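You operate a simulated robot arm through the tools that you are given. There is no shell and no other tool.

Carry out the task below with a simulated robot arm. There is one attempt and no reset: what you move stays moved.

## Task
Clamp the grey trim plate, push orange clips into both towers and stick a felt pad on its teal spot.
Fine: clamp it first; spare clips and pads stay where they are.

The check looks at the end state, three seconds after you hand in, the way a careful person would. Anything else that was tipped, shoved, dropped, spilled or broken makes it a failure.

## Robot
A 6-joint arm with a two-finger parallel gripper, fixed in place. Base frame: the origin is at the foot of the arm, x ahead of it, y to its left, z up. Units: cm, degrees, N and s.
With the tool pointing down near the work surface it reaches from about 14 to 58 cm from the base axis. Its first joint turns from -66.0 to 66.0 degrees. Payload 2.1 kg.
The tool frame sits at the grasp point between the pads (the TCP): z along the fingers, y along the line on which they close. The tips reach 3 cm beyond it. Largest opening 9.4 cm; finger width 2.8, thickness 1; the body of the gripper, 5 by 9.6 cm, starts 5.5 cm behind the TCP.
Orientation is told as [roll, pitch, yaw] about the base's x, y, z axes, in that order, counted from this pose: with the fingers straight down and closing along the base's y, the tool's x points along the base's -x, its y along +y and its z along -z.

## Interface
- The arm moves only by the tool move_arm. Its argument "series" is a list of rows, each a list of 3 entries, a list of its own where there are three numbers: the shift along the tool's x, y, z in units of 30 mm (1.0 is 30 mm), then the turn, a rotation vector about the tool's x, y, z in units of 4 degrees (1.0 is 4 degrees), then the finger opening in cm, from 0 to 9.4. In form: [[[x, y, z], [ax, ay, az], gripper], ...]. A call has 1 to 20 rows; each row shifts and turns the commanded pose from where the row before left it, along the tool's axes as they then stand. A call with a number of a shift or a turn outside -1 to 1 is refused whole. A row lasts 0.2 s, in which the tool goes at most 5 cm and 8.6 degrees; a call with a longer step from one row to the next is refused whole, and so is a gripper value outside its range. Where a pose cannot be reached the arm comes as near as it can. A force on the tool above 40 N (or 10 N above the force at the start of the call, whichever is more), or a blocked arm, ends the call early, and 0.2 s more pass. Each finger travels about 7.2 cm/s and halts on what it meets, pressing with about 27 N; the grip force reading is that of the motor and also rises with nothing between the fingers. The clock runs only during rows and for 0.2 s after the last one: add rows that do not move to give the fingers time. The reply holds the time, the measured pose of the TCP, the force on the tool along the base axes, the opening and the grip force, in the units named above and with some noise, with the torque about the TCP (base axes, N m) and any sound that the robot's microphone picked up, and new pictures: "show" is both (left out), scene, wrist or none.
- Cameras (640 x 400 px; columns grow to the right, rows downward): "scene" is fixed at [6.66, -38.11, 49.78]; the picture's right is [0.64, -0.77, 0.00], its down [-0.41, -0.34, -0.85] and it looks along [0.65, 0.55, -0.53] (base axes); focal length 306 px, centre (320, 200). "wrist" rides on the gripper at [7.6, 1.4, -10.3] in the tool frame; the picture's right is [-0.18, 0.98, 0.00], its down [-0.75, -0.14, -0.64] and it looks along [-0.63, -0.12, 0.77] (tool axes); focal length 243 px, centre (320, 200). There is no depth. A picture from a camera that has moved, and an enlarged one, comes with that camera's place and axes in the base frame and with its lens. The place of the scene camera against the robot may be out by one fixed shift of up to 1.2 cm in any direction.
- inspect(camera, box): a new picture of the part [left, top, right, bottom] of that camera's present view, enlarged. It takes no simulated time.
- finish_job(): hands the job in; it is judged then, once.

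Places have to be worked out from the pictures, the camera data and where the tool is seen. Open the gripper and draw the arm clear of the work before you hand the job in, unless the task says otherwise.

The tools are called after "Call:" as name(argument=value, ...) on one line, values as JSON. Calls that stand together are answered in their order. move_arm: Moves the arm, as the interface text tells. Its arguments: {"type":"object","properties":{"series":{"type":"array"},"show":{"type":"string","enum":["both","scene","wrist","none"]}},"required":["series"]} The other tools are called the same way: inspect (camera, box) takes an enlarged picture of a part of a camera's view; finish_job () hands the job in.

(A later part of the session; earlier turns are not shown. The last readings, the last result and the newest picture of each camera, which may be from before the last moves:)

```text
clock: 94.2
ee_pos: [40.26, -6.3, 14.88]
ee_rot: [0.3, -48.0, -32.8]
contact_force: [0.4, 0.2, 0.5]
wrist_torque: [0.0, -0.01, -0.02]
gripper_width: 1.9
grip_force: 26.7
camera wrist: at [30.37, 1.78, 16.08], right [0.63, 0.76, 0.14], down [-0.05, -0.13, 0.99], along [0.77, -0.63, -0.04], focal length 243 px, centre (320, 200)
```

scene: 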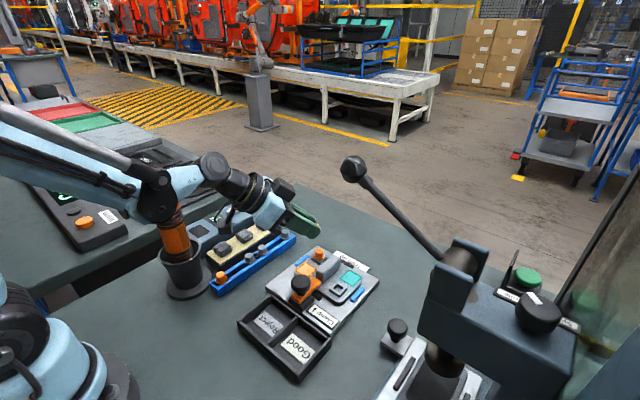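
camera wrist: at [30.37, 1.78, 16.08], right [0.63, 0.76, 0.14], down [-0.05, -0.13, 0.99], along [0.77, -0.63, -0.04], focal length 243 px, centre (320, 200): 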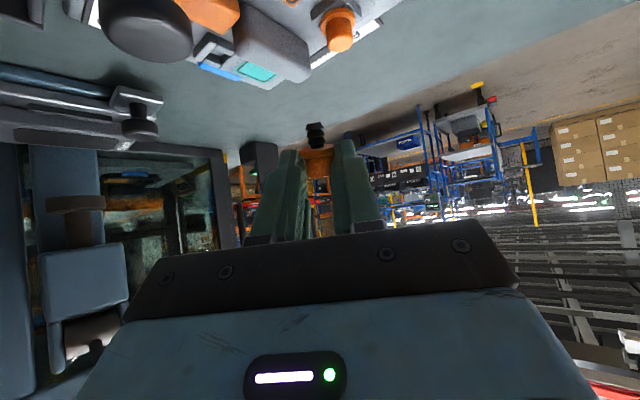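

Continuing the swing to yaw -90°.

Call:
move_arm(series=[[[0, 0, 0], [0.971, 0, 0.874], 1.75], [[0, 0, 0], [0.971, 0, 0.874], 1.75], [[0, 0, 0], [0.971, 0, 0.874], 1.75], [[0, 0, 0], [0.971, 0, 0.874], 1.75], [[0, 0, 0], [0.971, 0, 0.874], 1.75], [[0, 0, 0], [0.971, 0, 0.874], 1.75], [[0, 0, 0], [0.971, 0, 0.874], 1.75], [[0, 0, 0], [0.971, 0, 0.874], 1.75], [[0, 0, 0], [0.971, 0, 0.874], 1.75], [[0, 0, 0], [0.971, 0, 0.874], 1.75], [[0, 0, 0], [0.87, 0, 0.78], 1.75], [[0, 0, 0], [0, 0, 0], 1.75]])

Call:
inspect(camera="scene", box=[270, 180, 370, 300])

```text
clock: 96.8
ee_pos: [40.42, -6.28, 14.88]
ee_rot: [0.1, -47.9, -89.6]
contact_force: [-0.4, -0.4, 0.0]
wrist_torque: [0.01, 0.03, -0.01]
gripper_width: 1.91
grip_force: 26.7
camera wrist: at [41.65, 6.49, 16.14], right [0.98, -0.12, 0.14], down [-0.14, -0.03, 0.99], along [-0.11, -0.99, -0.05], focal length 243 px, centre (320, 200)
```

scene: 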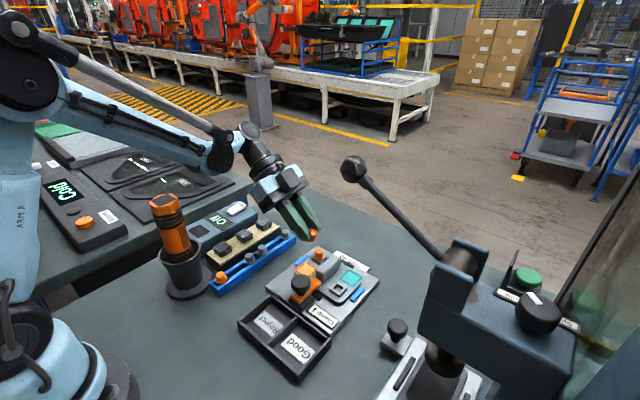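
wrist: 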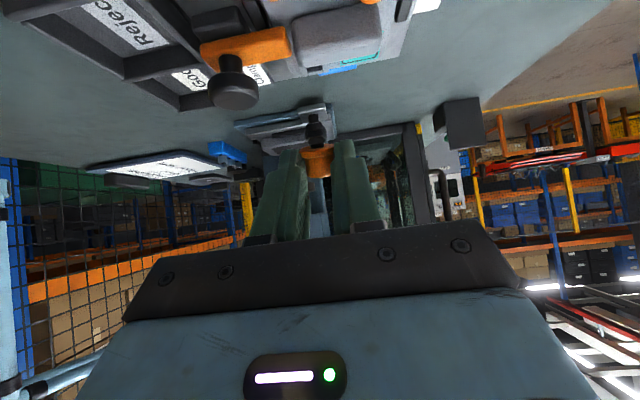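

```text
3.33 times, centred on (320, 240) of scene
camera zoom: at [6.66, -38.11, 49.78], right [0.64, -0.77, 0.0], down [-0.41, -0.34, -0.85], along [0.65, 0.55, -0.53], focal length 1018 px, centre (320, 67)
```

zoom: 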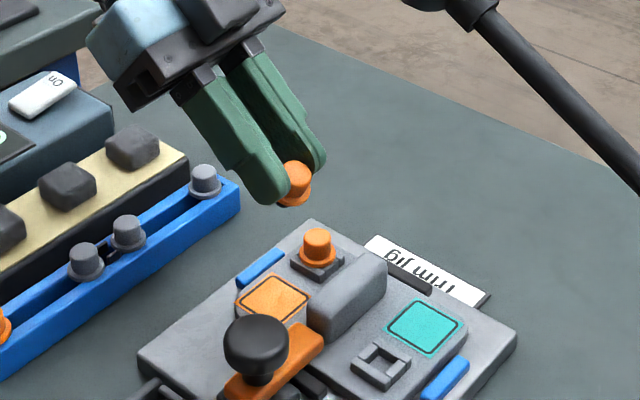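

Now the scene camera sees the clip, cap up. Zooming in to read its tilt.

Call:
inspect(camera="scene", box=[296, 215, 326, 245])

Call:
inspect(camera="wrist", box=[285, 100, 350, 185])

```text
13.33 times, centred on (311, 230) of scene
camera zoom: at [6.66, -38.11, 49.78], right [0.64, -0.77, 0.0], down [-0.41, -0.34, -0.85], along [0.65, 0.55, -0.53], focal length 4074 px, centre (440, -200)
```

zoom: 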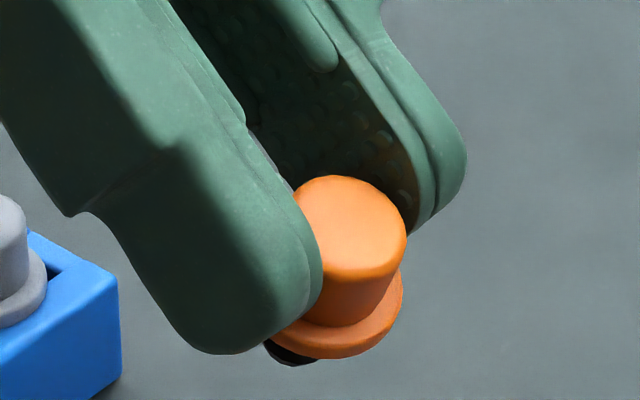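

```text
4.71 times, centred on (318, 142) of wrist
camera zoom: at [41.65, 6.49, 16.14], right [0.98, -0.12, 0.14], down [-0.14, -0.03, 0.99], along [-0.11, -0.99, -0.05], focal length 1142 px, centre (332, 471)
```

zoom: 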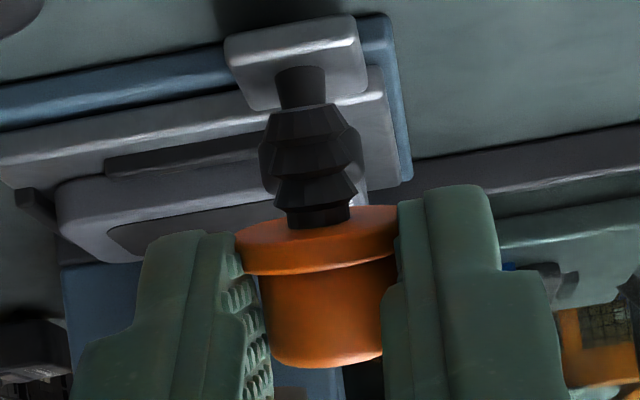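

The tilt is now roughly 20–25° (pin tip toward +y). I'll carry the clip over the second tower and come down to leave the pin about 2.5 cm above it, then measure again.

Call:
move_arm(series=[[[-0.396, 0.008, 0.44], [0, 0, 0], 1.75], [[-0.396, 0.008, 0.44], [0, 0, 0], 1.75], [[-0.396, 0.008, 0.44], [0, 0, 0], 1.75], [[-0.398, 0.006, 0.441], [0, 0, 0], 1.75], [[0.31, 0, 0.28], [0, 0, 0], 1.75], [[0.31, 0, 0.28], [0, 0, 0], 1.75], [[0.31, 0, 0.28], [0, 0, 0], 1.75], [[0.31, 0, 0.28], [0, 0, 0], 1.75], [[0, 0, 0], [0, 0, 0], 1.75]])

Call:
inspect(camera="scene", box=[320, 250, 360, 300])

Call:
inspect(camera="wrist", box=[260, 80, 380, 190])

```text
clock: 98.8
ee_pos: [40.31, -13.38, 9.88]
ee_rot: [0.1, -47.9, -89.5]
contact_force: [0.2, -0.2, -0.4]
wrist_torque: [0.0, -0.01, 0.0]
gripper_width: 1.9
grip_force: 27.0
camera wrist: at [41.79, -0.66, 11.08], right [0.98, -0.11, 0.14], down [-0.14, -0.03, 0.99], along [-0.11, -0.99, -0.05], focal length 243 px, centre (320, 200)
```

scene: 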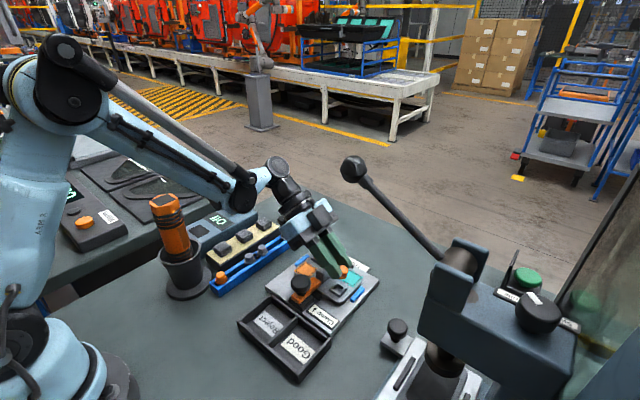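
wrist: 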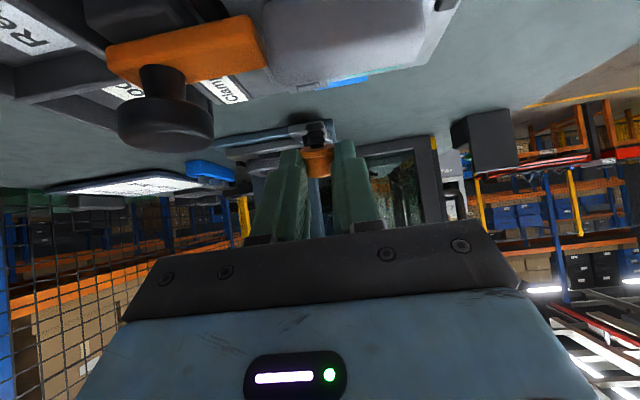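

```text
8.00 times, centred on (340, 275) of scene
camera zoom: at [6.66, -38.11, 49.78], right [0.64, -0.77, 0.0], down [-0.41, -0.34, -0.85], along [0.65, 0.55, -0.53], focal length 2444 px, centre (160, -400)
```

zoom: 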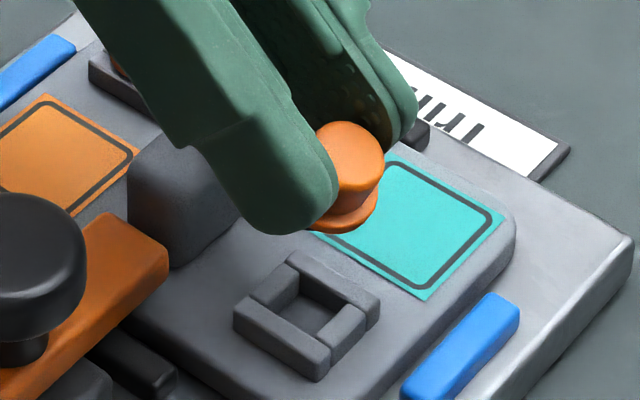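

```text
3.64 times, centred on (320, 135) of wrist
camera zoom: at [41.79, -0.66, 11.08], right [0.98, -0.11, 0.14], down [-0.14, -0.03, 0.99], along [-0.11, -0.99, -0.05], focal length 882 px, centre (320, 436)
```

zoom: 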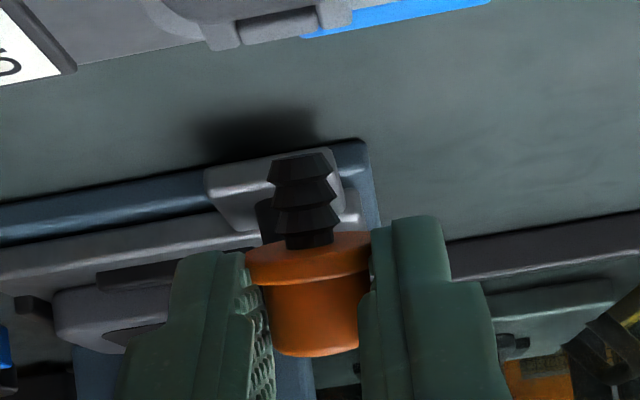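

By the scene view the pin tip is right over the hole laterally, about 1.8 cm above it. I'll check the tower in the wrist view as well.

Call:
inspect(camera="wrist", box=[260, 60, 380, 150])

Call:
inspect(camera="scene", box=[328, 258, 356, 290])

```text
4.44 times, centred on (320, 105) of wrist
camera zoom: at [41.79, -0.66, 11.08], right [0.98, -0.11, 0.14], down [-0.14, -0.03, 0.99], along [-0.11, -0.99, -0.05], focal length 1078 px, centre (320, 622)
```

zoom: 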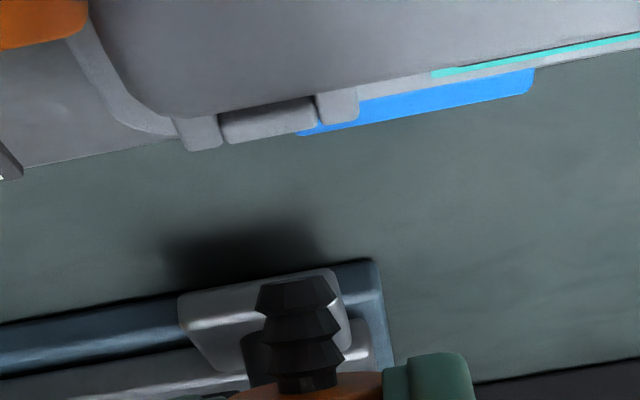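

```text
12.50 times, centred on (342, 274) of scene
camera zoom: at [6.66, -38.11, 49.78], right [0.64, -0.77, 0.0], down [-0.41, -0.34, -0.85], along [0.65, 0.55, -0.53], focal length 3819 px, centre (45, -725)
```

zoom: 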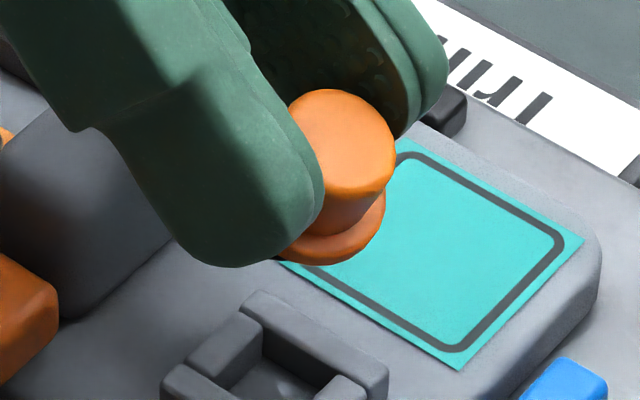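

Both views agree: tower about 1.2 mm towards -x and ~1.5 mm towards -y from the pin tip, ~1.8 cm below it. I'll apply that and lower 1.5 cm.

Call:
move_arm(series=[[[0.12, -0.02, 0.13], [0, 0, 0], 1.75], [[0.12, -0.02, 0.13], [0, 0, 0], 1.75], [[0.1, 0, 0.112], [0, 0, 0], 1.75], [[0, 0, 0], [0, 0, 0], 1.75]], show="none")

Call:
inspect(camera="wrist", box=[260, 60, 380, 150])

Call:
inspect(camera="scene", box=[326, 266, 356, 300])

```text
clock: 99.8
ee_pos: [40.23, -13.61, 8.45]
ee_rot: [0.0, -47.9, -89.5]
contact_force: [0.1, -0.4, -0.1]
wrist_torque: [0.02, 0.01, -0.01]
gripper_width: 1.9
grip_force: 26.6
```

```text
4.44 times, centred on (320, 105) of wrist
camera zoom: at [41.63, -0.81, 9.56], right [0.98, -0.11, 0.14], down [-0.14, -0.03, 0.99], along [-0.11, -0.99, -0.05], focal length 1078 px, centre (320, 622)
```

zoom: 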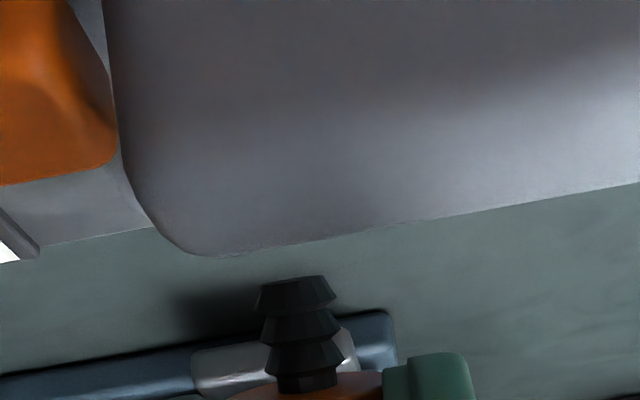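

```text
11.76 times, centred on (341, 283) of scene
camera zoom: at [6.66, -38.11, 49.78], right [0.64, -0.77, 0.0], down [-0.41, -0.34, -0.85], along [0.65, 0.55, -0.53], focal length 3594 px, centre (73, -776)
```

zoom: 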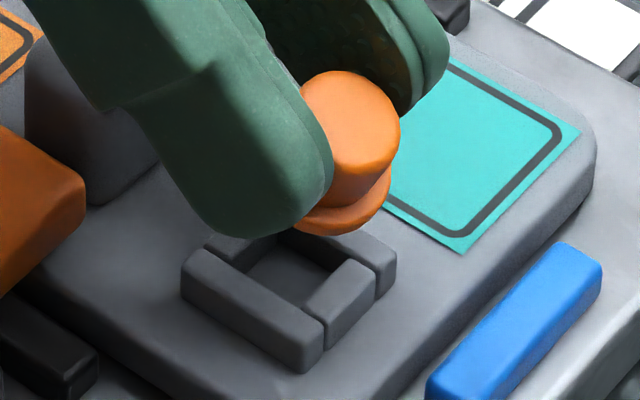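

Call:
inspect(camera="scene", box=[334, 278, 350, 294])

```text
16.00 times, centred on (342, 286) of scene
camera zoom: at [6.66, -38.11, 49.78], right [0.64, -0.77, 0.0], down [-0.41, -0.34, -0.85], along [0.65, 0.55, -0.53], focal length 4888 px, centre (-32, -1176)
```

zoom: 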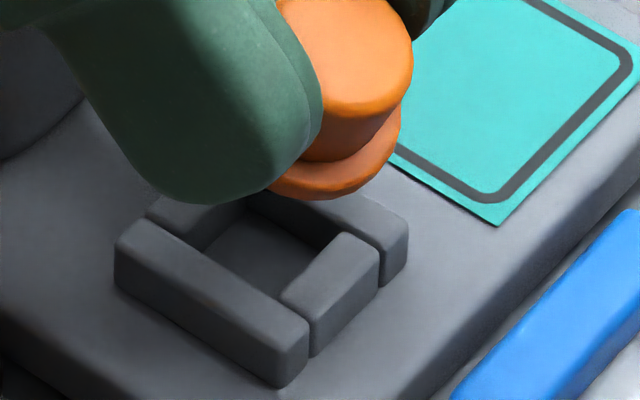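

The hole is about 2 mm further -y than the hidden pin tip by this estimate. I'll shift -2 mm in y and lower 5 mm, watching the force.

Call:
move_arm(series=[[[-0.005, 0, 0.08], [0, 0, 0], 1.75], [[0.085, 0, 0.08], [0, 0, 0], 1.75], [[0, 0, 0], [0, 0, 0], 1.75]], show="none")

Call:
inspect(camera="scene", box=[334, 278, 350, 294])

Call:
inspect(camera="wrist", box=[260, 80, 380, 190])

```text
clock: 100.6
ee_pos: [40.46, -13.79, 7.85]
ee_rot: [0.0, -47.9, -89.5]
contact_force: [0.1, -0.3, 0.1]
wrist_torque: [0.02, 0.0, 0.01]
gripper_width: 1.92
grip_force: 26.8
```

```text
16.00 times, centred on (342, 286) of scene
camera zoom: at [6.66, -38.11, 49.78], right [0.64, -0.77, 0.0], down [-0.41, -0.34, -0.85], along [0.65, 0.55, -0.53], focal length 4888 px, centre (-32, -1176)
```

zoom: 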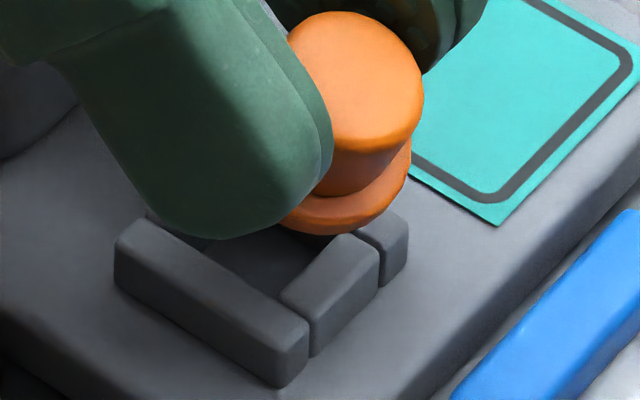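

```text
3.64 times, centred on (320, 135) of wrist
camera zoom: at [41.65, -0.97, 9.09], right [0.98, -0.11, 0.14], down [-0.14, -0.03, 0.99], along [-0.11, -0.99, -0.05], focal length 882 px, centre (320, 436)
```

zoom: 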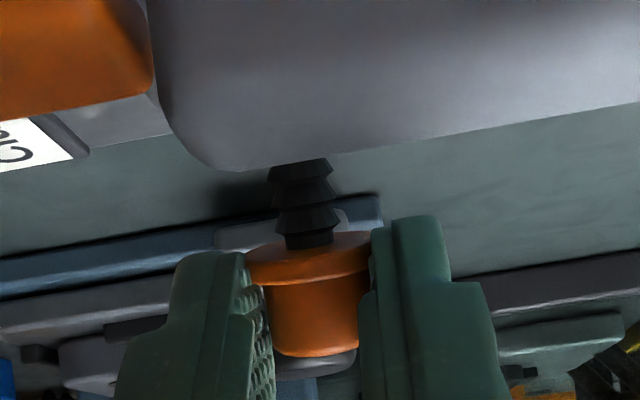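

Aligned now: pin tip estimate (264,238) against hole centre (269,248), about 1–2 mm above the rim, tilt ≈27°. Lowering 3 mm more.

Call:
move_arm(series=[[[0.037, 0, 0.033], [0, 0, 0], 1.75], [[0.037, 0, 0.033], [0, 0, 0], 1.75], [[0, 0, 0], [0, 0, 0], 1.75]], show="none")

Call:
inspect(camera="scene", box=[334, 278, 350, 294])

```text
clock: 101.4
ee_pos: [40.31, -13.77, 7.51]
ee_rot: [0.1, -48.0, -89.6]
contact_force: [0.7, 0.4, 0.8]
wrist_torque: [0.01, -0.01, 0.03]
gripper_width: 1.92
grip_force: 27.0
```

```text
16.00 times, centred on (342, 286) of scene
camera zoom: at [6.66, -38.11, 49.78], right [0.64, -0.77, 0.0], down [-0.41, -0.34, -0.85], along [0.65, 0.55, -0.53], focal length 4888 px, centre (-32, -1176)
```

zoom: 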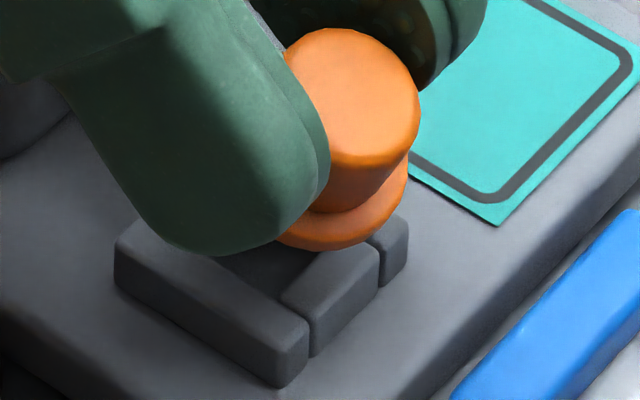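

Call:
move_arm(series=[[[0.037, 0, 0.033], [0, 0, 0], 1.75], [[0.037, 0, 0.033], [0, 0, 0], 1.75], [[0, 0, 0], [0, 0, 0], 1.75]], show="none")

Call:
inspect(camera="scene", box=[334, 278, 350, 294])

```text
clock: 102.2
ee_pos: [40.22, -13.8, 7.32]
ee_rot: [0.2, -47.9, -89.6]
contact_force: [0.0, -0.3, -1.0]
wrist_torque: [-0.03, -0.02, 0.02]
gripper_width: 1.91
grip_force: 26.6
```

```text
16.00 times, centred on (342, 286) of scene
camera zoom: at [6.66, -38.11, 49.78], right [0.64, -0.77, 0.0], down [-0.41, -0.34, -0.85], along [0.65, 0.55, -0.53], focal length 4888 px, centre (-32, -1176)
```

zoom: 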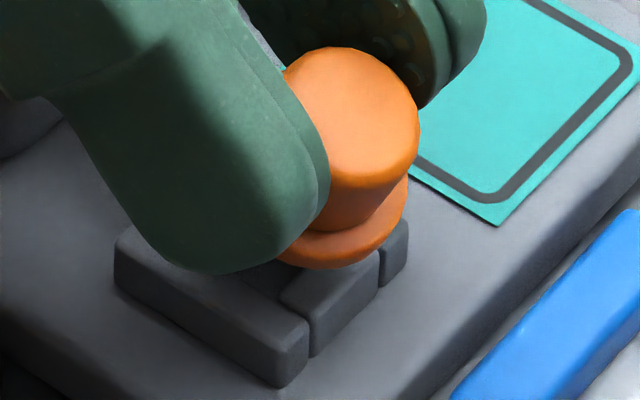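

No contact force and the pin tip is already ~3 mm inside the hole. I'll lower 2.5 mm more before swinging it upright against the hole wall.

Call:
move_arm(series=[[[0.031, 0, 0.028], [0, 0, 0], 1.75], [[0.031, 0, 0.028], [0, 0, 0], 1.75], [[0, 0, 0], [0, 0, 0], 1.75]], show="none")

Call:
inspect(camera="scene", box=[334, 278, 350, 294])

```text
clock: 103.0
ee_pos: [40.26, -13.8, 7.05]
ee_rot: [0.1, -47.8, -89.5]
contact_force: [-0.1, -0.1, 0.1]
wrist_torque: [0.0, 0.0, 0.02]
gripper_width: 1.93
grip_force: 27.0
```

```text
16.00 times, centred on (342, 286) of scene
camera zoom: at [6.66, -38.11, 49.78], right [0.64, -0.77, 0.0], down [-0.41, -0.34, -0.85], along [0.65, 0.55, -0.53], focal length 4888 px, centre (-32, -1176)
```

zoom: 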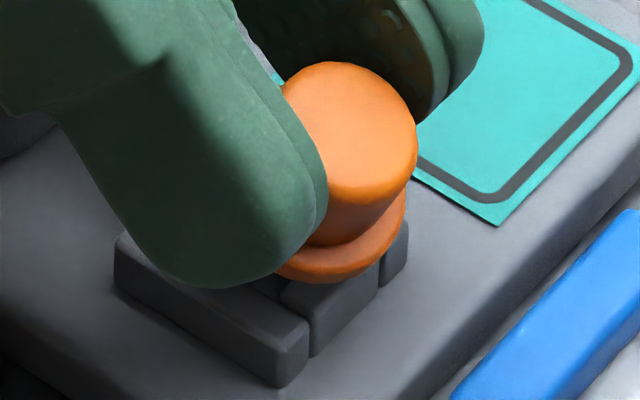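

Still free. Now I'll move +y in small steps so the hole wall swings the pin upright under the flange.

Call:
move_arm(series=[[[0.045, 0, -0.05], [0, 0, 0], 1.75], [[0.045, 0, -0.05], [0, 0, 0], 1.75], [[0, 0, 0], [0, 0, 0], 1.75]], show="none")

Call:
inspect(camera="scene", box=[334, 278, 350, 294])

Call:
inspect(camera="wrist", box=[260, 80, 380, 190])

```text
clock: 103.8
ee_pos: [40.29, -13.34, 7.13]
ee_rot: [0.0, -48.0, -89.5]
contact_force: [0.9, 0.0, -0.3]
wrist_torque: [0.02, 0.0, -0.01]
gripper_width: 1.91
grip_force: 26.8
```

```text
16.00 times, centred on (342, 286) of scene
camera zoom: at [6.66, -38.11, 49.78], right [0.64, -0.77, 0.0], down [-0.41, -0.34, -0.85], along [0.65, 0.55, -0.53], focal length 4888 px, centre (-32, -1176)
```

zoom: 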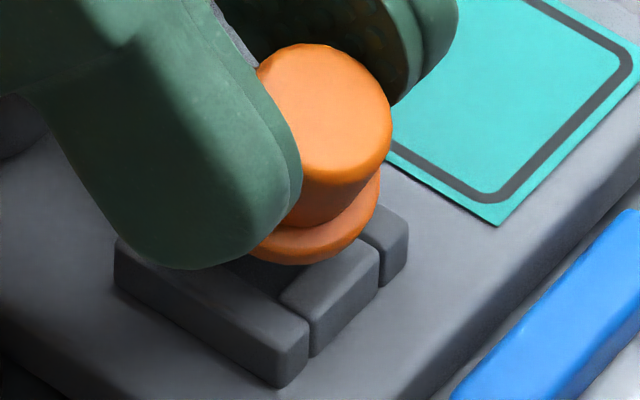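

```text
3.64 times, centred on (320, 135) of wrist
camera zoom: at [41.65, -0.56, 8.29], right [0.98, -0.11, 0.14], down [-0.14, -0.03, 0.99], along [-0.11, -0.99, -0.05], focal length 882 px, centre (320, 436)
```

zoom: 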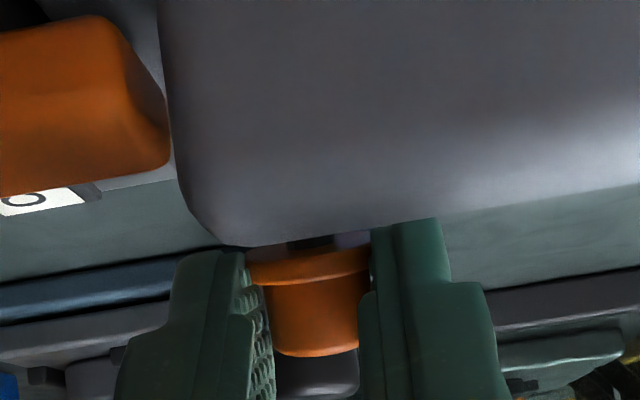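

No force yet and the clip has simply moved along; continuing +y by another 3 mm.

Call:
move_arm(series=[[[0.034, 0, -0.037], [0, 0, 0], 1.75], [[0.034, 0, -0.037], [0, 0, 0], 1.75], [[0, 0, 0], [0, 0, 0], 1.75]], show="none")

Call:
inspect(camera="scene", box=[334, 278, 350, 294])

```text
clock: 104.6
ee_pos: [40.3, -13.14, 7.08]
ee_rot: [0.1, -48.0, -89.5]
contact_force: [-0.1, -4.2, 8.6]
wrist_torque: [-0.25, 0.05, 0.02]
gripper_width: 1.9
grip_force: 27.0
```

```text
16.00 times, centred on (342, 286) of scene
camera zoom: at [6.65, -38.11, 49.78], right [0.64, -0.77, 0.0], down [-0.41, -0.34, -0.85], along [0.65, 0.55, -0.53], focal length 4888 px, centre (-32, -1176)
```

zoom: 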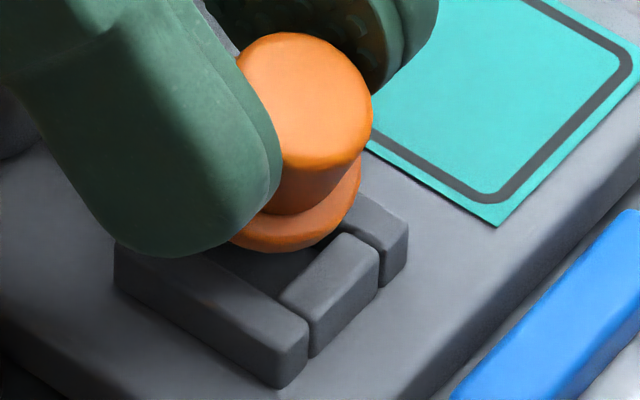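

Contact at last (about 9 N) but the firm grip isn't letting the clip pivot. I'll relax the squeeze to a light hold (~5 N) and see whether it swings upright.

Call:
move_arm(series=[[[0, 0, 0], [0, 0, 0], 2.0], [[0, 0, 0], [0, 0, 0], 2.15], [[0, 0, 0], [0, 0, 0], 2.15]], show="none")

Call:
inspect(camera="scene", box=[334, 278, 350, 294])

```text
clock: 105.4
ee_pos: [40.33, -13.03, 6.92]
ee_rot: [0.1, -47.9, -89.5]
contact_force: [0.0, 0.4, -0.9]
wrist_torque: [-0.03, -0.04, -0.01]
gripper_width: 2.21
grip_force: 5.7
```

```text
16.00 times, centred on (342, 286) of scene
camera zoom: at [6.66, -38.11, 49.78], right [0.64, -0.77, 0.0], down [-0.41, -0.34, -0.85], along [0.65, 0.55, -0.53], focal length 4888 px, centre (-32, -1176)
```

zoom: 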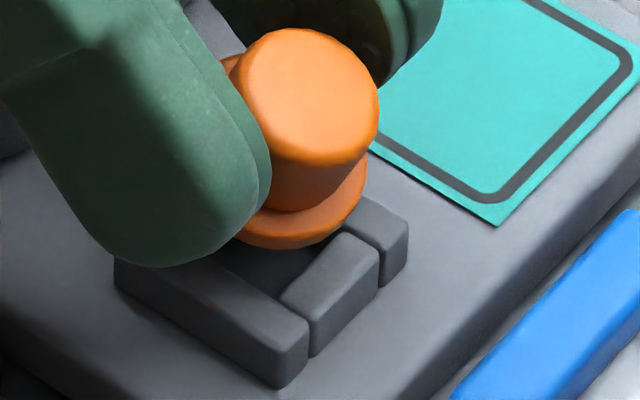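

The contact position implies the real tilt is smaller (~15–20°) and the pin tip was near the -y side of the hole before. I'll move back 3 mm in -y to centre the tip and lower gently with the light grip.

Call:
move_arm(series=[[[-0.034, 0, 0.037], [0, 0, 0], 2.12], [[-0.034, 0, 0.037], [0, 0, 0], 2.12], [[0.025, 0, 0.022], [0, 0, 0], 2.12], [[0, 0, 0], [0, 0, 0], 2.12]], show="none")

Call:
inspect(camera="scene", box=[334, 278, 350, 294])

```text
clock: 106.4
ee_pos: [40.36, -13.43, 6.88]
ee_rot: [0.1, -47.9, -89.6]
contact_force: [-0.1, -1.2, -0.4]
wrist_torque: [0.0, 0.0, -0.01]
gripper_width: 2.2
grip_force: 5.5
```

```text
16.00 times, centred on (342, 286) of scene
camera zoom: at [6.66, -38.11, 49.78], right [0.64, -0.77, 0.0], down [-0.41, -0.34, -0.85], along [0.65, 0.55, -0.53], focal length 4888 px, centre (-32, -1176)
```

zoom: 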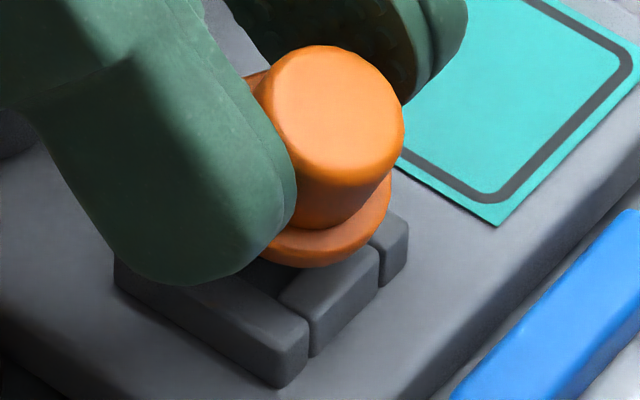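

Call:
move_arm(series=[[[0.031, 0, 0.028], [0, 0, 0], 2.12], [[0.031, 0, 0.028], [0, 0, 0], 2.12], [[0, 0, 0], [0, 0, 0], 2.12]], show="none")

Call:
inspect(camera="scene", box=[334, 278, 350, 294])

```text
clock: 107.2
ee_pos: [40.31, -13.52, 6.74]
ee_rot: [0.2, -47.9, -89.5]
contact_force: [0.1, -0.9, 0.1]
wrist_torque: [0.02, -0.03, 0.0]
gripper_width: 2.21
grip_force: 0.2
```

```text
16.00 times, centred on (342, 286) of scene
camera zoom: at [6.66, -38.11, 49.78], right [0.64, -0.77, 0.0], down [-0.41, -0.34, -0.85], along [0.65, 0.55, -0.53], focal length 4888 px, centre (-32, -1176)
```

zoom: 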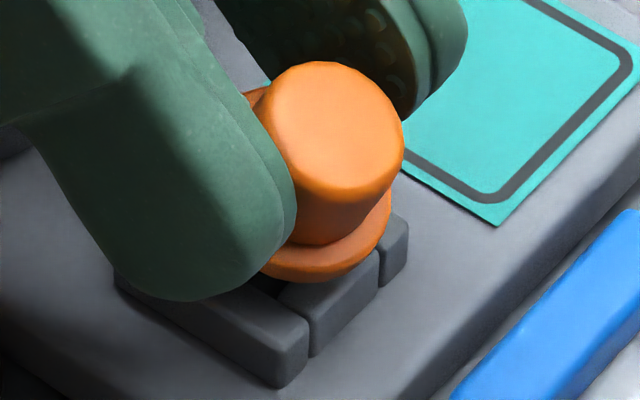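

Going deeper without resistance. I'll firm the grip slightly and lower another 2.5 mm.

Call:
move_arm(series=[[[0, 0, 0], [0, 0, 0], 2.0], [[0.031, 0, 0.028], [0, 0, 0], 2.0], [[0.031, 0, 0.028], [0, 0, 0], 2.0], [[0, 0, 0], [0, 0, 0], 2.0]], show="none")

Call:
inspect(camera="scene", box=[334, 278, 350, 294])

Call:
inspect(camera="wrist", box=[260, 80, 380, 190])

```text
clock: 108.2
ee_pos: [40.39, -13.41, 6.41]
ee_rot: [0.1, -47.9, -89.5]
contact_force: [-0.1, -0.2, 0.7]
wrist_torque: [0.0, 0.0, 0.0]
gripper_width: 2.11
grip_force: 1.6
```

```text
16.00 times, centred on (342, 286) of scene
camera zoom: at [6.66, -38.11, 49.78], right [0.64, -0.77, 0.0], down [-0.41, -0.34, -0.85], along [0.65, 0.55, -0.53], focal length 4888 px, centre (-32, -1176)
```

zoom: 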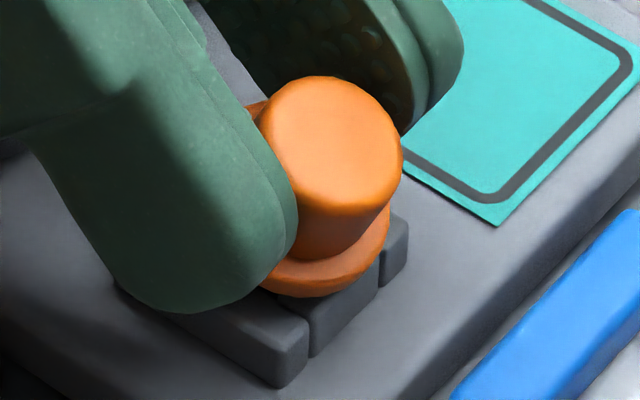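

```text
3.64 times, centred on (320, 135) of wrist
camera zoom: at [41.68, -0.59, 7.65], right [0.98, -0.11, 0.14], down [-0.14, -0.03, 0.99], along [-0.11, -0.99, -0.05], focal length 882 px, centre (320, 436)
```

zoom: 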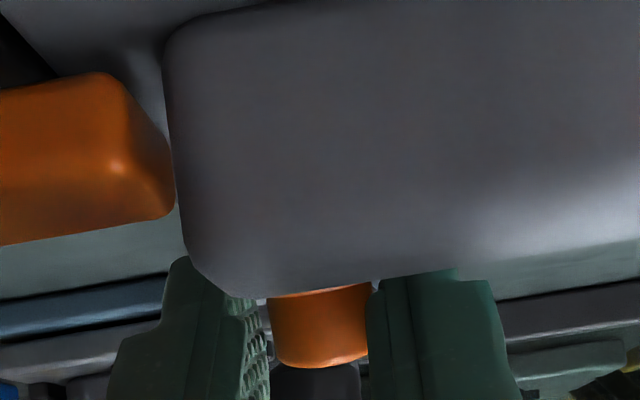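

The pin is now ~7 mm deep. With a light grip I'll move +y 3 mm so the clip rights itself against the wall.

Call:
move_arm(series=[[[0, 0, 0], [0, 0, 0], 2.1], [[0.034, 0, -0.037], [0, 0, 0], 2.1], [[0.034, 0, -0.037], [0, 0, 0], 2.1], [[0, 0, 0], [0, 0, 0], 2.1]], show="none")

Call:
inspect(camera="scene", box=[334, 278, 350, 294])

```text
clock: 109.2
ee_pos: [40.29, -13.03, 6.5]
ee_rot: [0.1, -47.9, -89.4]
contact_force: [0.9, 0.1, -0.3]
wrist_torque: [-0.05, 0.03, 0.01]
gripper_width: 2.21
grip_force: 1.1
```

```text
16.00 times, centred on (342, 286) of scene
camera zoom: at [6.66, -38.11, 49.78], right [0.64, -0.77, 0.0], down [-0.41, -0.34, -0.85], along [0.65, 0.55, -0.53], focal length 4888 px, centre (-32, -1176)
```

zoom: 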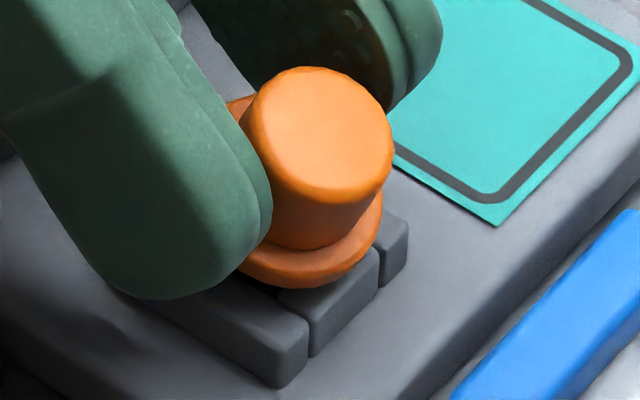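

The stem is captured in the hole (the clip now stays while the fingers slide). I'll open the fingers and back out along the tool axis, leaving the clip leaning in its hole, then straighten it from above.

Call:
move_arm(series=[[[0, 0, 0], [0, 0, 0], 2.8], [[0, 0, 0], [0, 0, 0], 3.4], [[0, 0, 0], [0, 0, 0], 3.4]], show="none")

Call:
inspect(camera="scene", box=[330, 272, 354, 296])

```text
clock: 110.0
ee_pos: [40.37, -13.11, 6.4]
ee_rot: [0.1, -47.9, -89.5]
contact_force: [-0.4, 0.1, 0.3]
wrist_torque: [0.01, -0.02, 0.01]
gripper_width: 3.39
grip_force: 0.0
```

```text
16.00 times, centred on (342, 284) of scene
camera zoom: at [6.66, -38.11, 49.78], right [0.64, -0.77, 0.0], down [-0.41, -0.34, -0.85], along [0.65, 0.55, -0.53], focal length 4888 px, centre (-32, -1144)
```

zoom: 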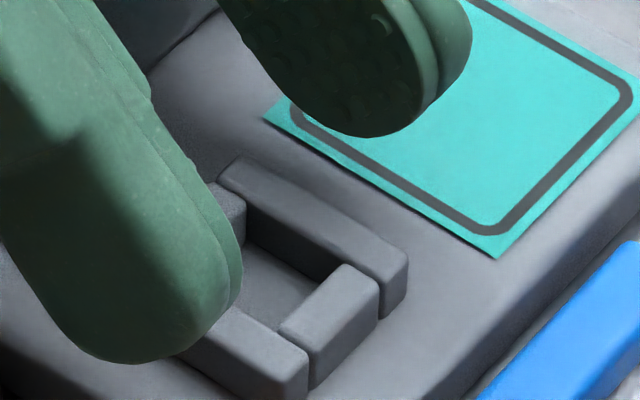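

The clip is no longer in the tower; it must have tipped out on release, possibly hidden behind the near finger. I'll look wider before moving.

Call:
inspect(camera="scene", box=[280, 240, 400, 340])

Call:
inspect(camera="wrist", box=[220, 60, 420, 230])

```text
4.00 times, centred on (340, 290) of scene
camera zoom: at [6.66, -38.11, 49.78], right [0.64, -0.77, 0.0], down [-0.41, -0.34, -0.85], along [0.65, 0.55, -0.53], focal length 1222 px, centre (240, -160)
```

zoom: 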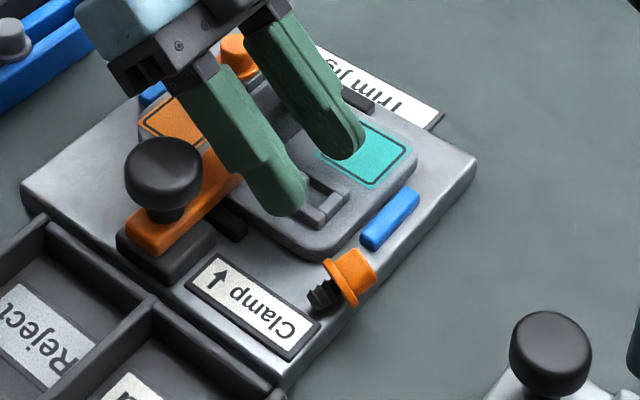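

```text
2.35 times, centred on (320, 145) of wrist
camera zoom: at [41.67, -0.28, 7.67], right [0.98, -0.11, 0.14], down [-0.14, -0.03, 0.99], along [-0.11, -0.99, -0.05], focal length 571 px, centre (320, 329)
```

zoom: 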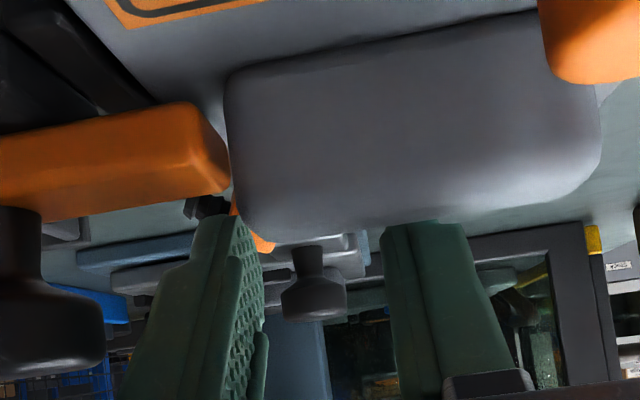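

The clip rolled off and now lies on the jig's base plate near its -y edge, at about (38.2, -17.7), pin pointing -x. Nothing else is disturbed. I'll back out carefully, rise, and bring the tool back to vertical.

Call:
move_arm(series=[[[0, 0, -0.4], [0, 0, 0], 3.4], [[0, 0, -0.6], [0, 0, 0], 3.4], [[0, 0, -0.7], [0, 0, 0], 3.4], [[-0.5, 0, -0.45], [0, 0, 0], 3.4], [[-0.5, 0, -0.45], [0, 0, 0], 3.4], [[0, 0, 0], [0, 1, 0], 3.4], [[0, 0, 0], [0, 1, 0], 3.4], [[0, 0, 0], [0, 1, 0], 3.4], [[0, 0, 0], [0, 1, 0], 3.4], [[0, 0, 0], [0, 1, 0], 3.4], [[0, 0, 0], [0, 1, 0], 3.4], [[0, 0, 0], [0, 1, 0], 3.4], [[0, 0, 0], [0, 1, 0], 3.4], [[0, 0, 0], [0, 1, 0], 3.4], [[0, 0, 0], [0, 1, 0], 3.4], [[0, 0, 0], [0, 1, 0], 3.4], [[0, 0, 0], [0, 1, 0], 3.4]])

Call:
inspect(camera="wrist", box=[200, 0, 440, 200])

Call:
inspect(camera="scene", box=[320, 270, 380, 330])

```text
clock: 113.6
ee_pos: [40.28, -9.24, 14.02]
ee_rot: [0.0, 0.2, -89.5]
contact_force: [0.8, 0.0, 0.8]
wrist_torque: [-0.02, 0.0, 0.01]
gripper_width: 3.41
grip_force: 0.1
camera wrist: at [41.65, -1.62, 24.19], right [0.98, -0.17, 0.0], down [-0.13, -0.76, 0.64], along [-0.11, -0.63, -0.77], focal length 243 px, centre (320, 200)
```

scene: 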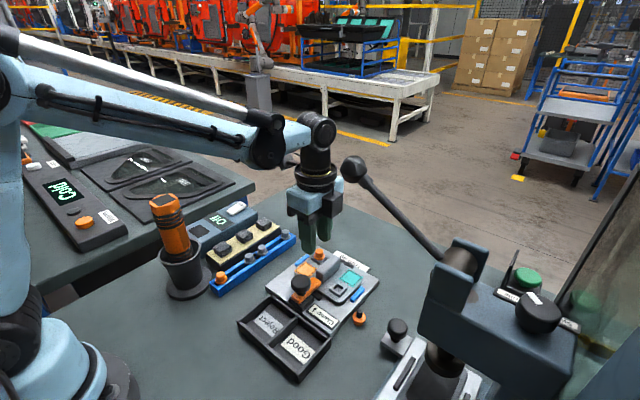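
wrist: 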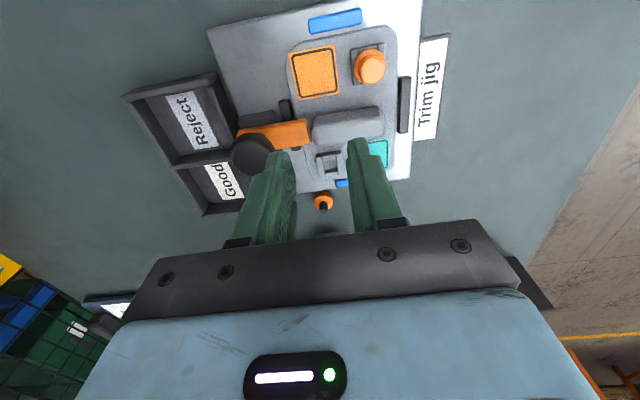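

```text
2.00 times, centred on (320, 100) of wrist
camera zoom: at [41.65, -1.62, 24.19], right [0.98, -0.17, 0.0], down [-0.13, -0.76, 0.64], along [-0.11, -0.63, -0.77], focal length 485 px, centre (320, 400)
```

zoom: 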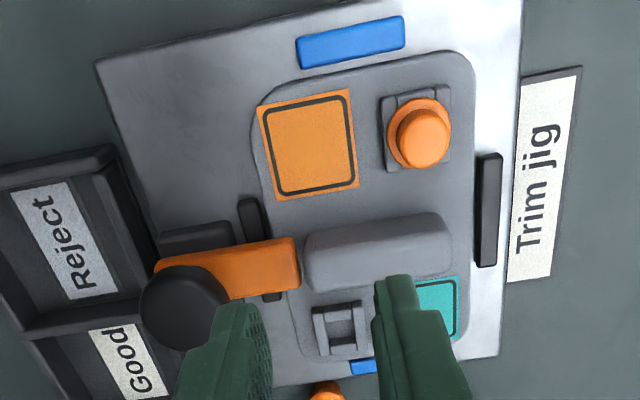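

```text
6.67 times, centred on (350, 300) of scene
camera zoom: at [6.66, -38.11, 49.78], right [0.64, -0.77, 0.0], down [-0.41, -0.34, -0.85], along [0.65, 0.55, -0.53], focal length 2037 px, centre (120, -467)
```

zoom: 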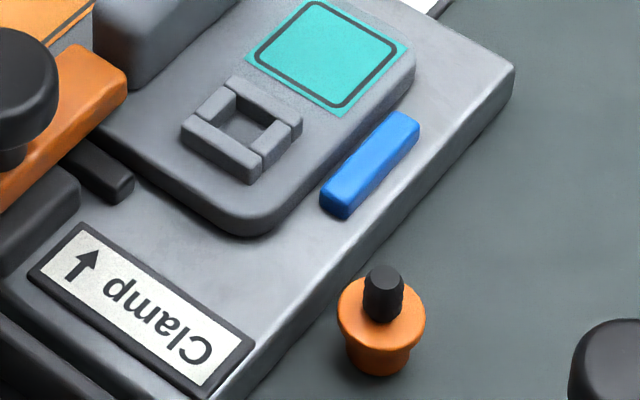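

The clip has dropped to the table and stands upside-down (pin up) beside the jig. I'll look at it closely from both cameras to locate it.

Call:
inspect(camera="wrist", box=[290, 170, 360, 225])

Call:
inspect(camera="scene", box=[340, 295, 400, 350])

```text
7.27 times, centred on (325, 198) of wrist
camera zoom: at [41.65, -1.62, 24.19], right [0.98, -0.17, 0.0], down [-0.13, -0.76, 0.64], along [-0.11, -0.63, -0.77], focal length 1764 px, centre (284, 218)
```

zoom: 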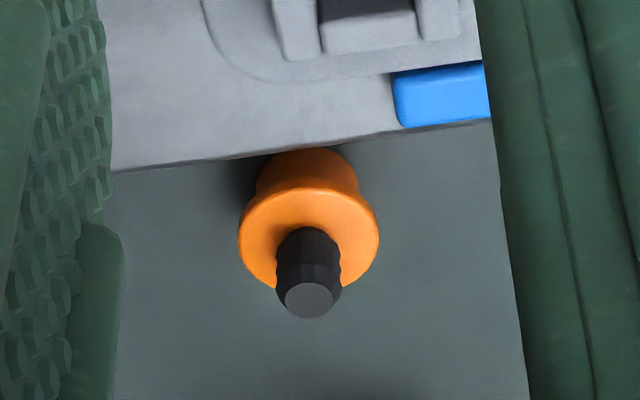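

```text
7.27 times, centred on (370, 322) of scene
camera zoom: at [6.66, -38.11, 49.78], right [0.64, -0.77, 0.0], down [-0.41, -0.34, -0.85], along [0.65, 0.55, -0.53], focal length 2222 px, centre (-44, -691)
```

zoom: 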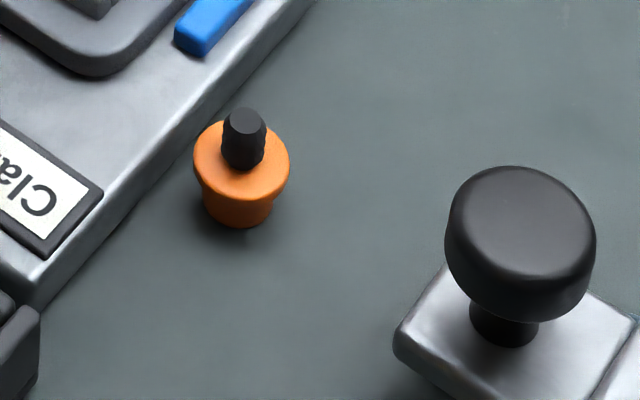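

It stands at about (38.75, -20.6) with ~1 cm to the jig. My plan: tip it over gently towards -y with closed fingertips so it lies on its side with the pin to -y, then regrasp it from the cap side. First I'll approach low, staying under the lever ball.

Call:
move_arm(series=[[[-0.4, -0.17, 0.5], [0, 0, 0], 1.5], [[-0.43, -0.17, 0.58], [0, 0, 0], 0.0], [[-0.43, -0.17, 0.58], [0, 0, 0], 0.0], [[-0.6, 0, 0.35], [0, 0, 0], 0.0], [[-0.6, 0, 0.35], [0, 0, 0], 0.0], [[-0.55, 0, 0.3], [0, 0, 0], 0.0], [[0, 0, 0], [0, 0, 0], 0.0]])

Call:
inspect(camera="scene", box=[330, 270, 400, 340])

Call:
inspect(camera="wrist", box=[260, 80, 380, 190])

```text
clock: 115.2
ee_pos: [38.78, -18.42, 5.95]
ee_rot: [0.2, 0.2, -89.4]
contact_force: [0.0, -0.2, 0.1]
wrist_torque: [0.03, 0.03, -0.04]
gripper_width: 0.02
grip_force: 26.7
camera wrist: at [40.16, -10.7, 16.18], right [0.98, -0.17, 0.0], down [-0.13, -0.76, 0.64], along [-0.11, -0.63, -0.77], focal length 243 px, centre (320, 200)
```

scene: 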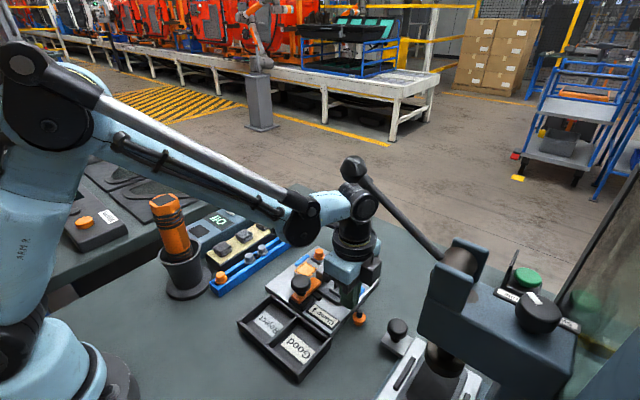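
wrist: 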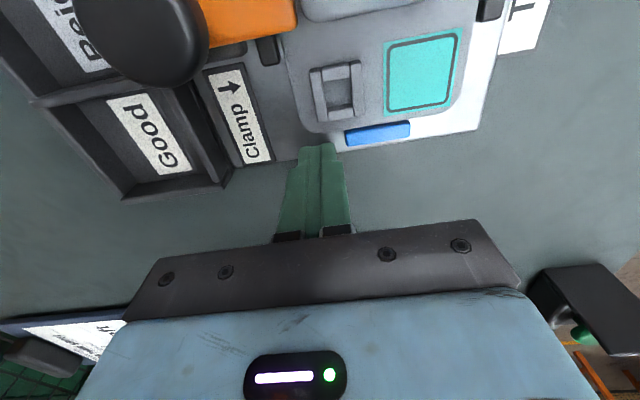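

```text
5.71 times, centred on (365, 305) of scene
camera zoom: at [6.66, -38.11, 49.78], right [0.64, -0.77, 0.0], down [-0.41, -0.34, -0.85], along [0.65, 0.55, -0.53], focal length 1746 px, centre (63, -400)
```

zoom: 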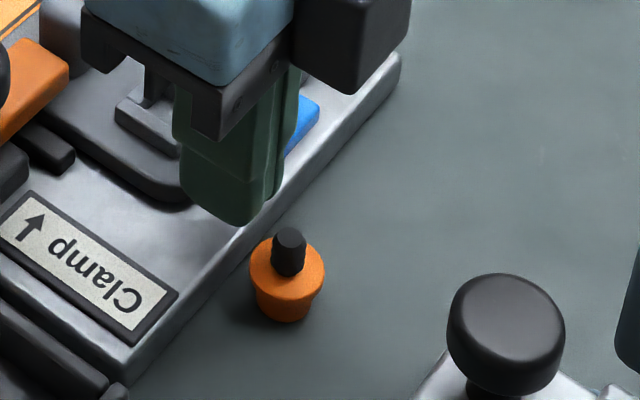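

```text
3.64 times, centred on (320, 135) of wrist
camera zoom: at [40.16, -10.7, 16.18], right [0.98, -0.17, 0.0], down [-0.13, -0.76, 0.64], along [-0.11, -0.63, -0.77], focal length 882 px, centre (320, 436)
```

zoom: 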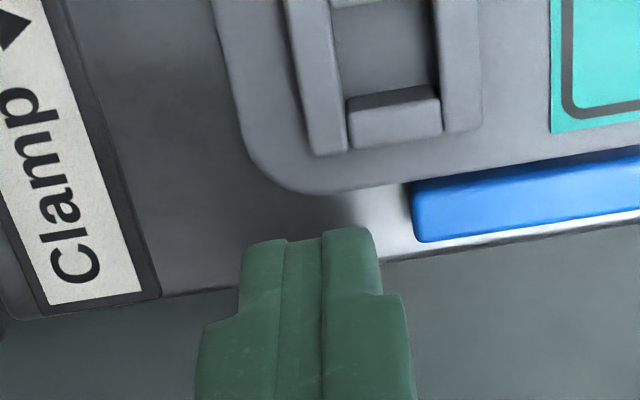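

The stem is right in front of the fingertips. I'll lower the tips to stem height and push gently -y about 9 mm in small steps, then look.

Call:
move_arm(series=[[[0, 0.05, 0.16], [0, 0, 0], 0.0], [[-0.1, 0, 0], [0, 0, 0], 0.0], [[-0.1, 0, 0], [0, 0, 0], 0.0], [[-0.1, 0, 0], [0, 0, 0], 0.0], [[0, 0, 0], [0, 0, 0], 0.0]], show="none")

Call:
inspect(camera="scene", box=[340, 290, 390, 340])

```text
clock: 116.4
ee_pos: [38.87, -19.3, 5.44]
ee_rot: [0.1, 0.1, -89.4]
contact_force: [0.5, 0.1, -0.4]
wrist_torque: [0.0, -0.04, -0.01]
gripper_width: 0.02
grip_force: 26.8
```

```text
8.00 times, centred on (365, 315) of scene
camera zoom: at [6.66, -38.11, 49.78], right [0.64, -0.77, 0.0], down [-0.41, -0.34, -0.85], along [0.65, 0.55, -0.53], focal length 2444 px, centre (-40, -720)
```

zoom: 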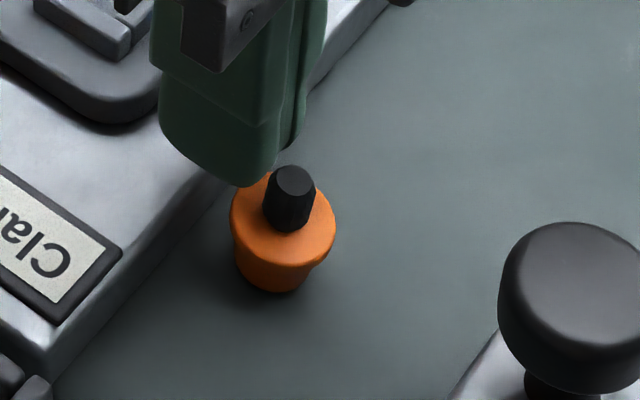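

The fingers are just touching the stem's side. Continuing to push slowly.

Call:
move_arm(series=[[[-0.1, 0, 0], [0, 0, 0], 0.0], [[-0.1, 0, 0], [0, 0, 0], 0.0], [[-0.1, 0, 0], [0, 0, 0], 0.0], [[0, 0, 0], [0, 0, 0], 0.0]], show="none")

Call:
inspect(camera="scene", box=[340, 290, 390, 340])

```text
clock: 117.4
ee_pos: [39.02, -20.17, 5.51]
ee_rot: [0.1, 0.1, -89.4]
contact_force: [0.5, 0.1, 0.7]
wrist_torque: [0.03, -0.02, -0.02]
gripper_width: 0.03
grip_force: 26.5
```

```text
8.00 times, centred on (365, 315) of scene
camera zoom: at [6.66, -38.11, 49.78], right [0.64, -0.77, 0.0], down [-0.41, -0.34, -0.85], along [0.65, 0.55, -0.53], focal length 2444 px, centre (-40, -720)
```

zoom: 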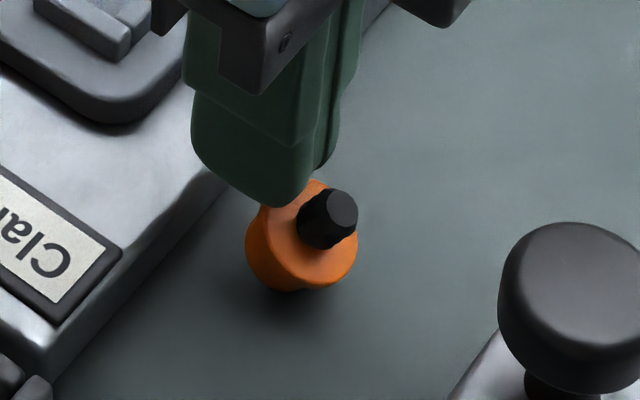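

It's tipping as intended. A bit further.

Call:
move_arm(series=[[[-0.1, 0, 0], [0, 0, 0], 0.0], [[-0.1, 0, 0], [0, 0, 0], 0.0], [[0, 0, 0], [0, 0, 0], 0.0], [[0, 0, 0], [0, 0, 0], 0.0]], show="none")

Call:
inspect(camera="scene", box=[340, 290, 390, 340])

```text
clock: 118.4
ee_pos: [39.01, -20.72, 5.44]
ee_rot: [0.1, 0.1, -89.4]
contact_force: [0.6, 2.1, 8.2]
wrist_torque: [0.01, 0.01, -0.02]
gripper_width: 0.02
grip_force: 26.5
```

```text
8.00 times, centred on (365, 315) of scene
camera zoom: at [6.65, -38.11, 49.78], right [0.64, -0.77, 0.0], down [-0.41, -0.34, -0.85], along [0.65, 0.55, -0.53], focal length 2444 px, centre (-40, -720)
```

zoom: 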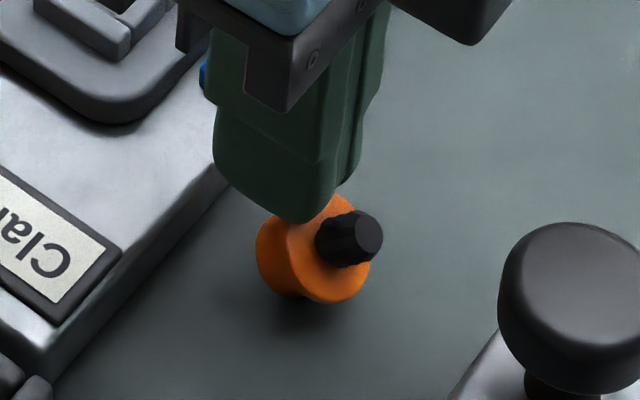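

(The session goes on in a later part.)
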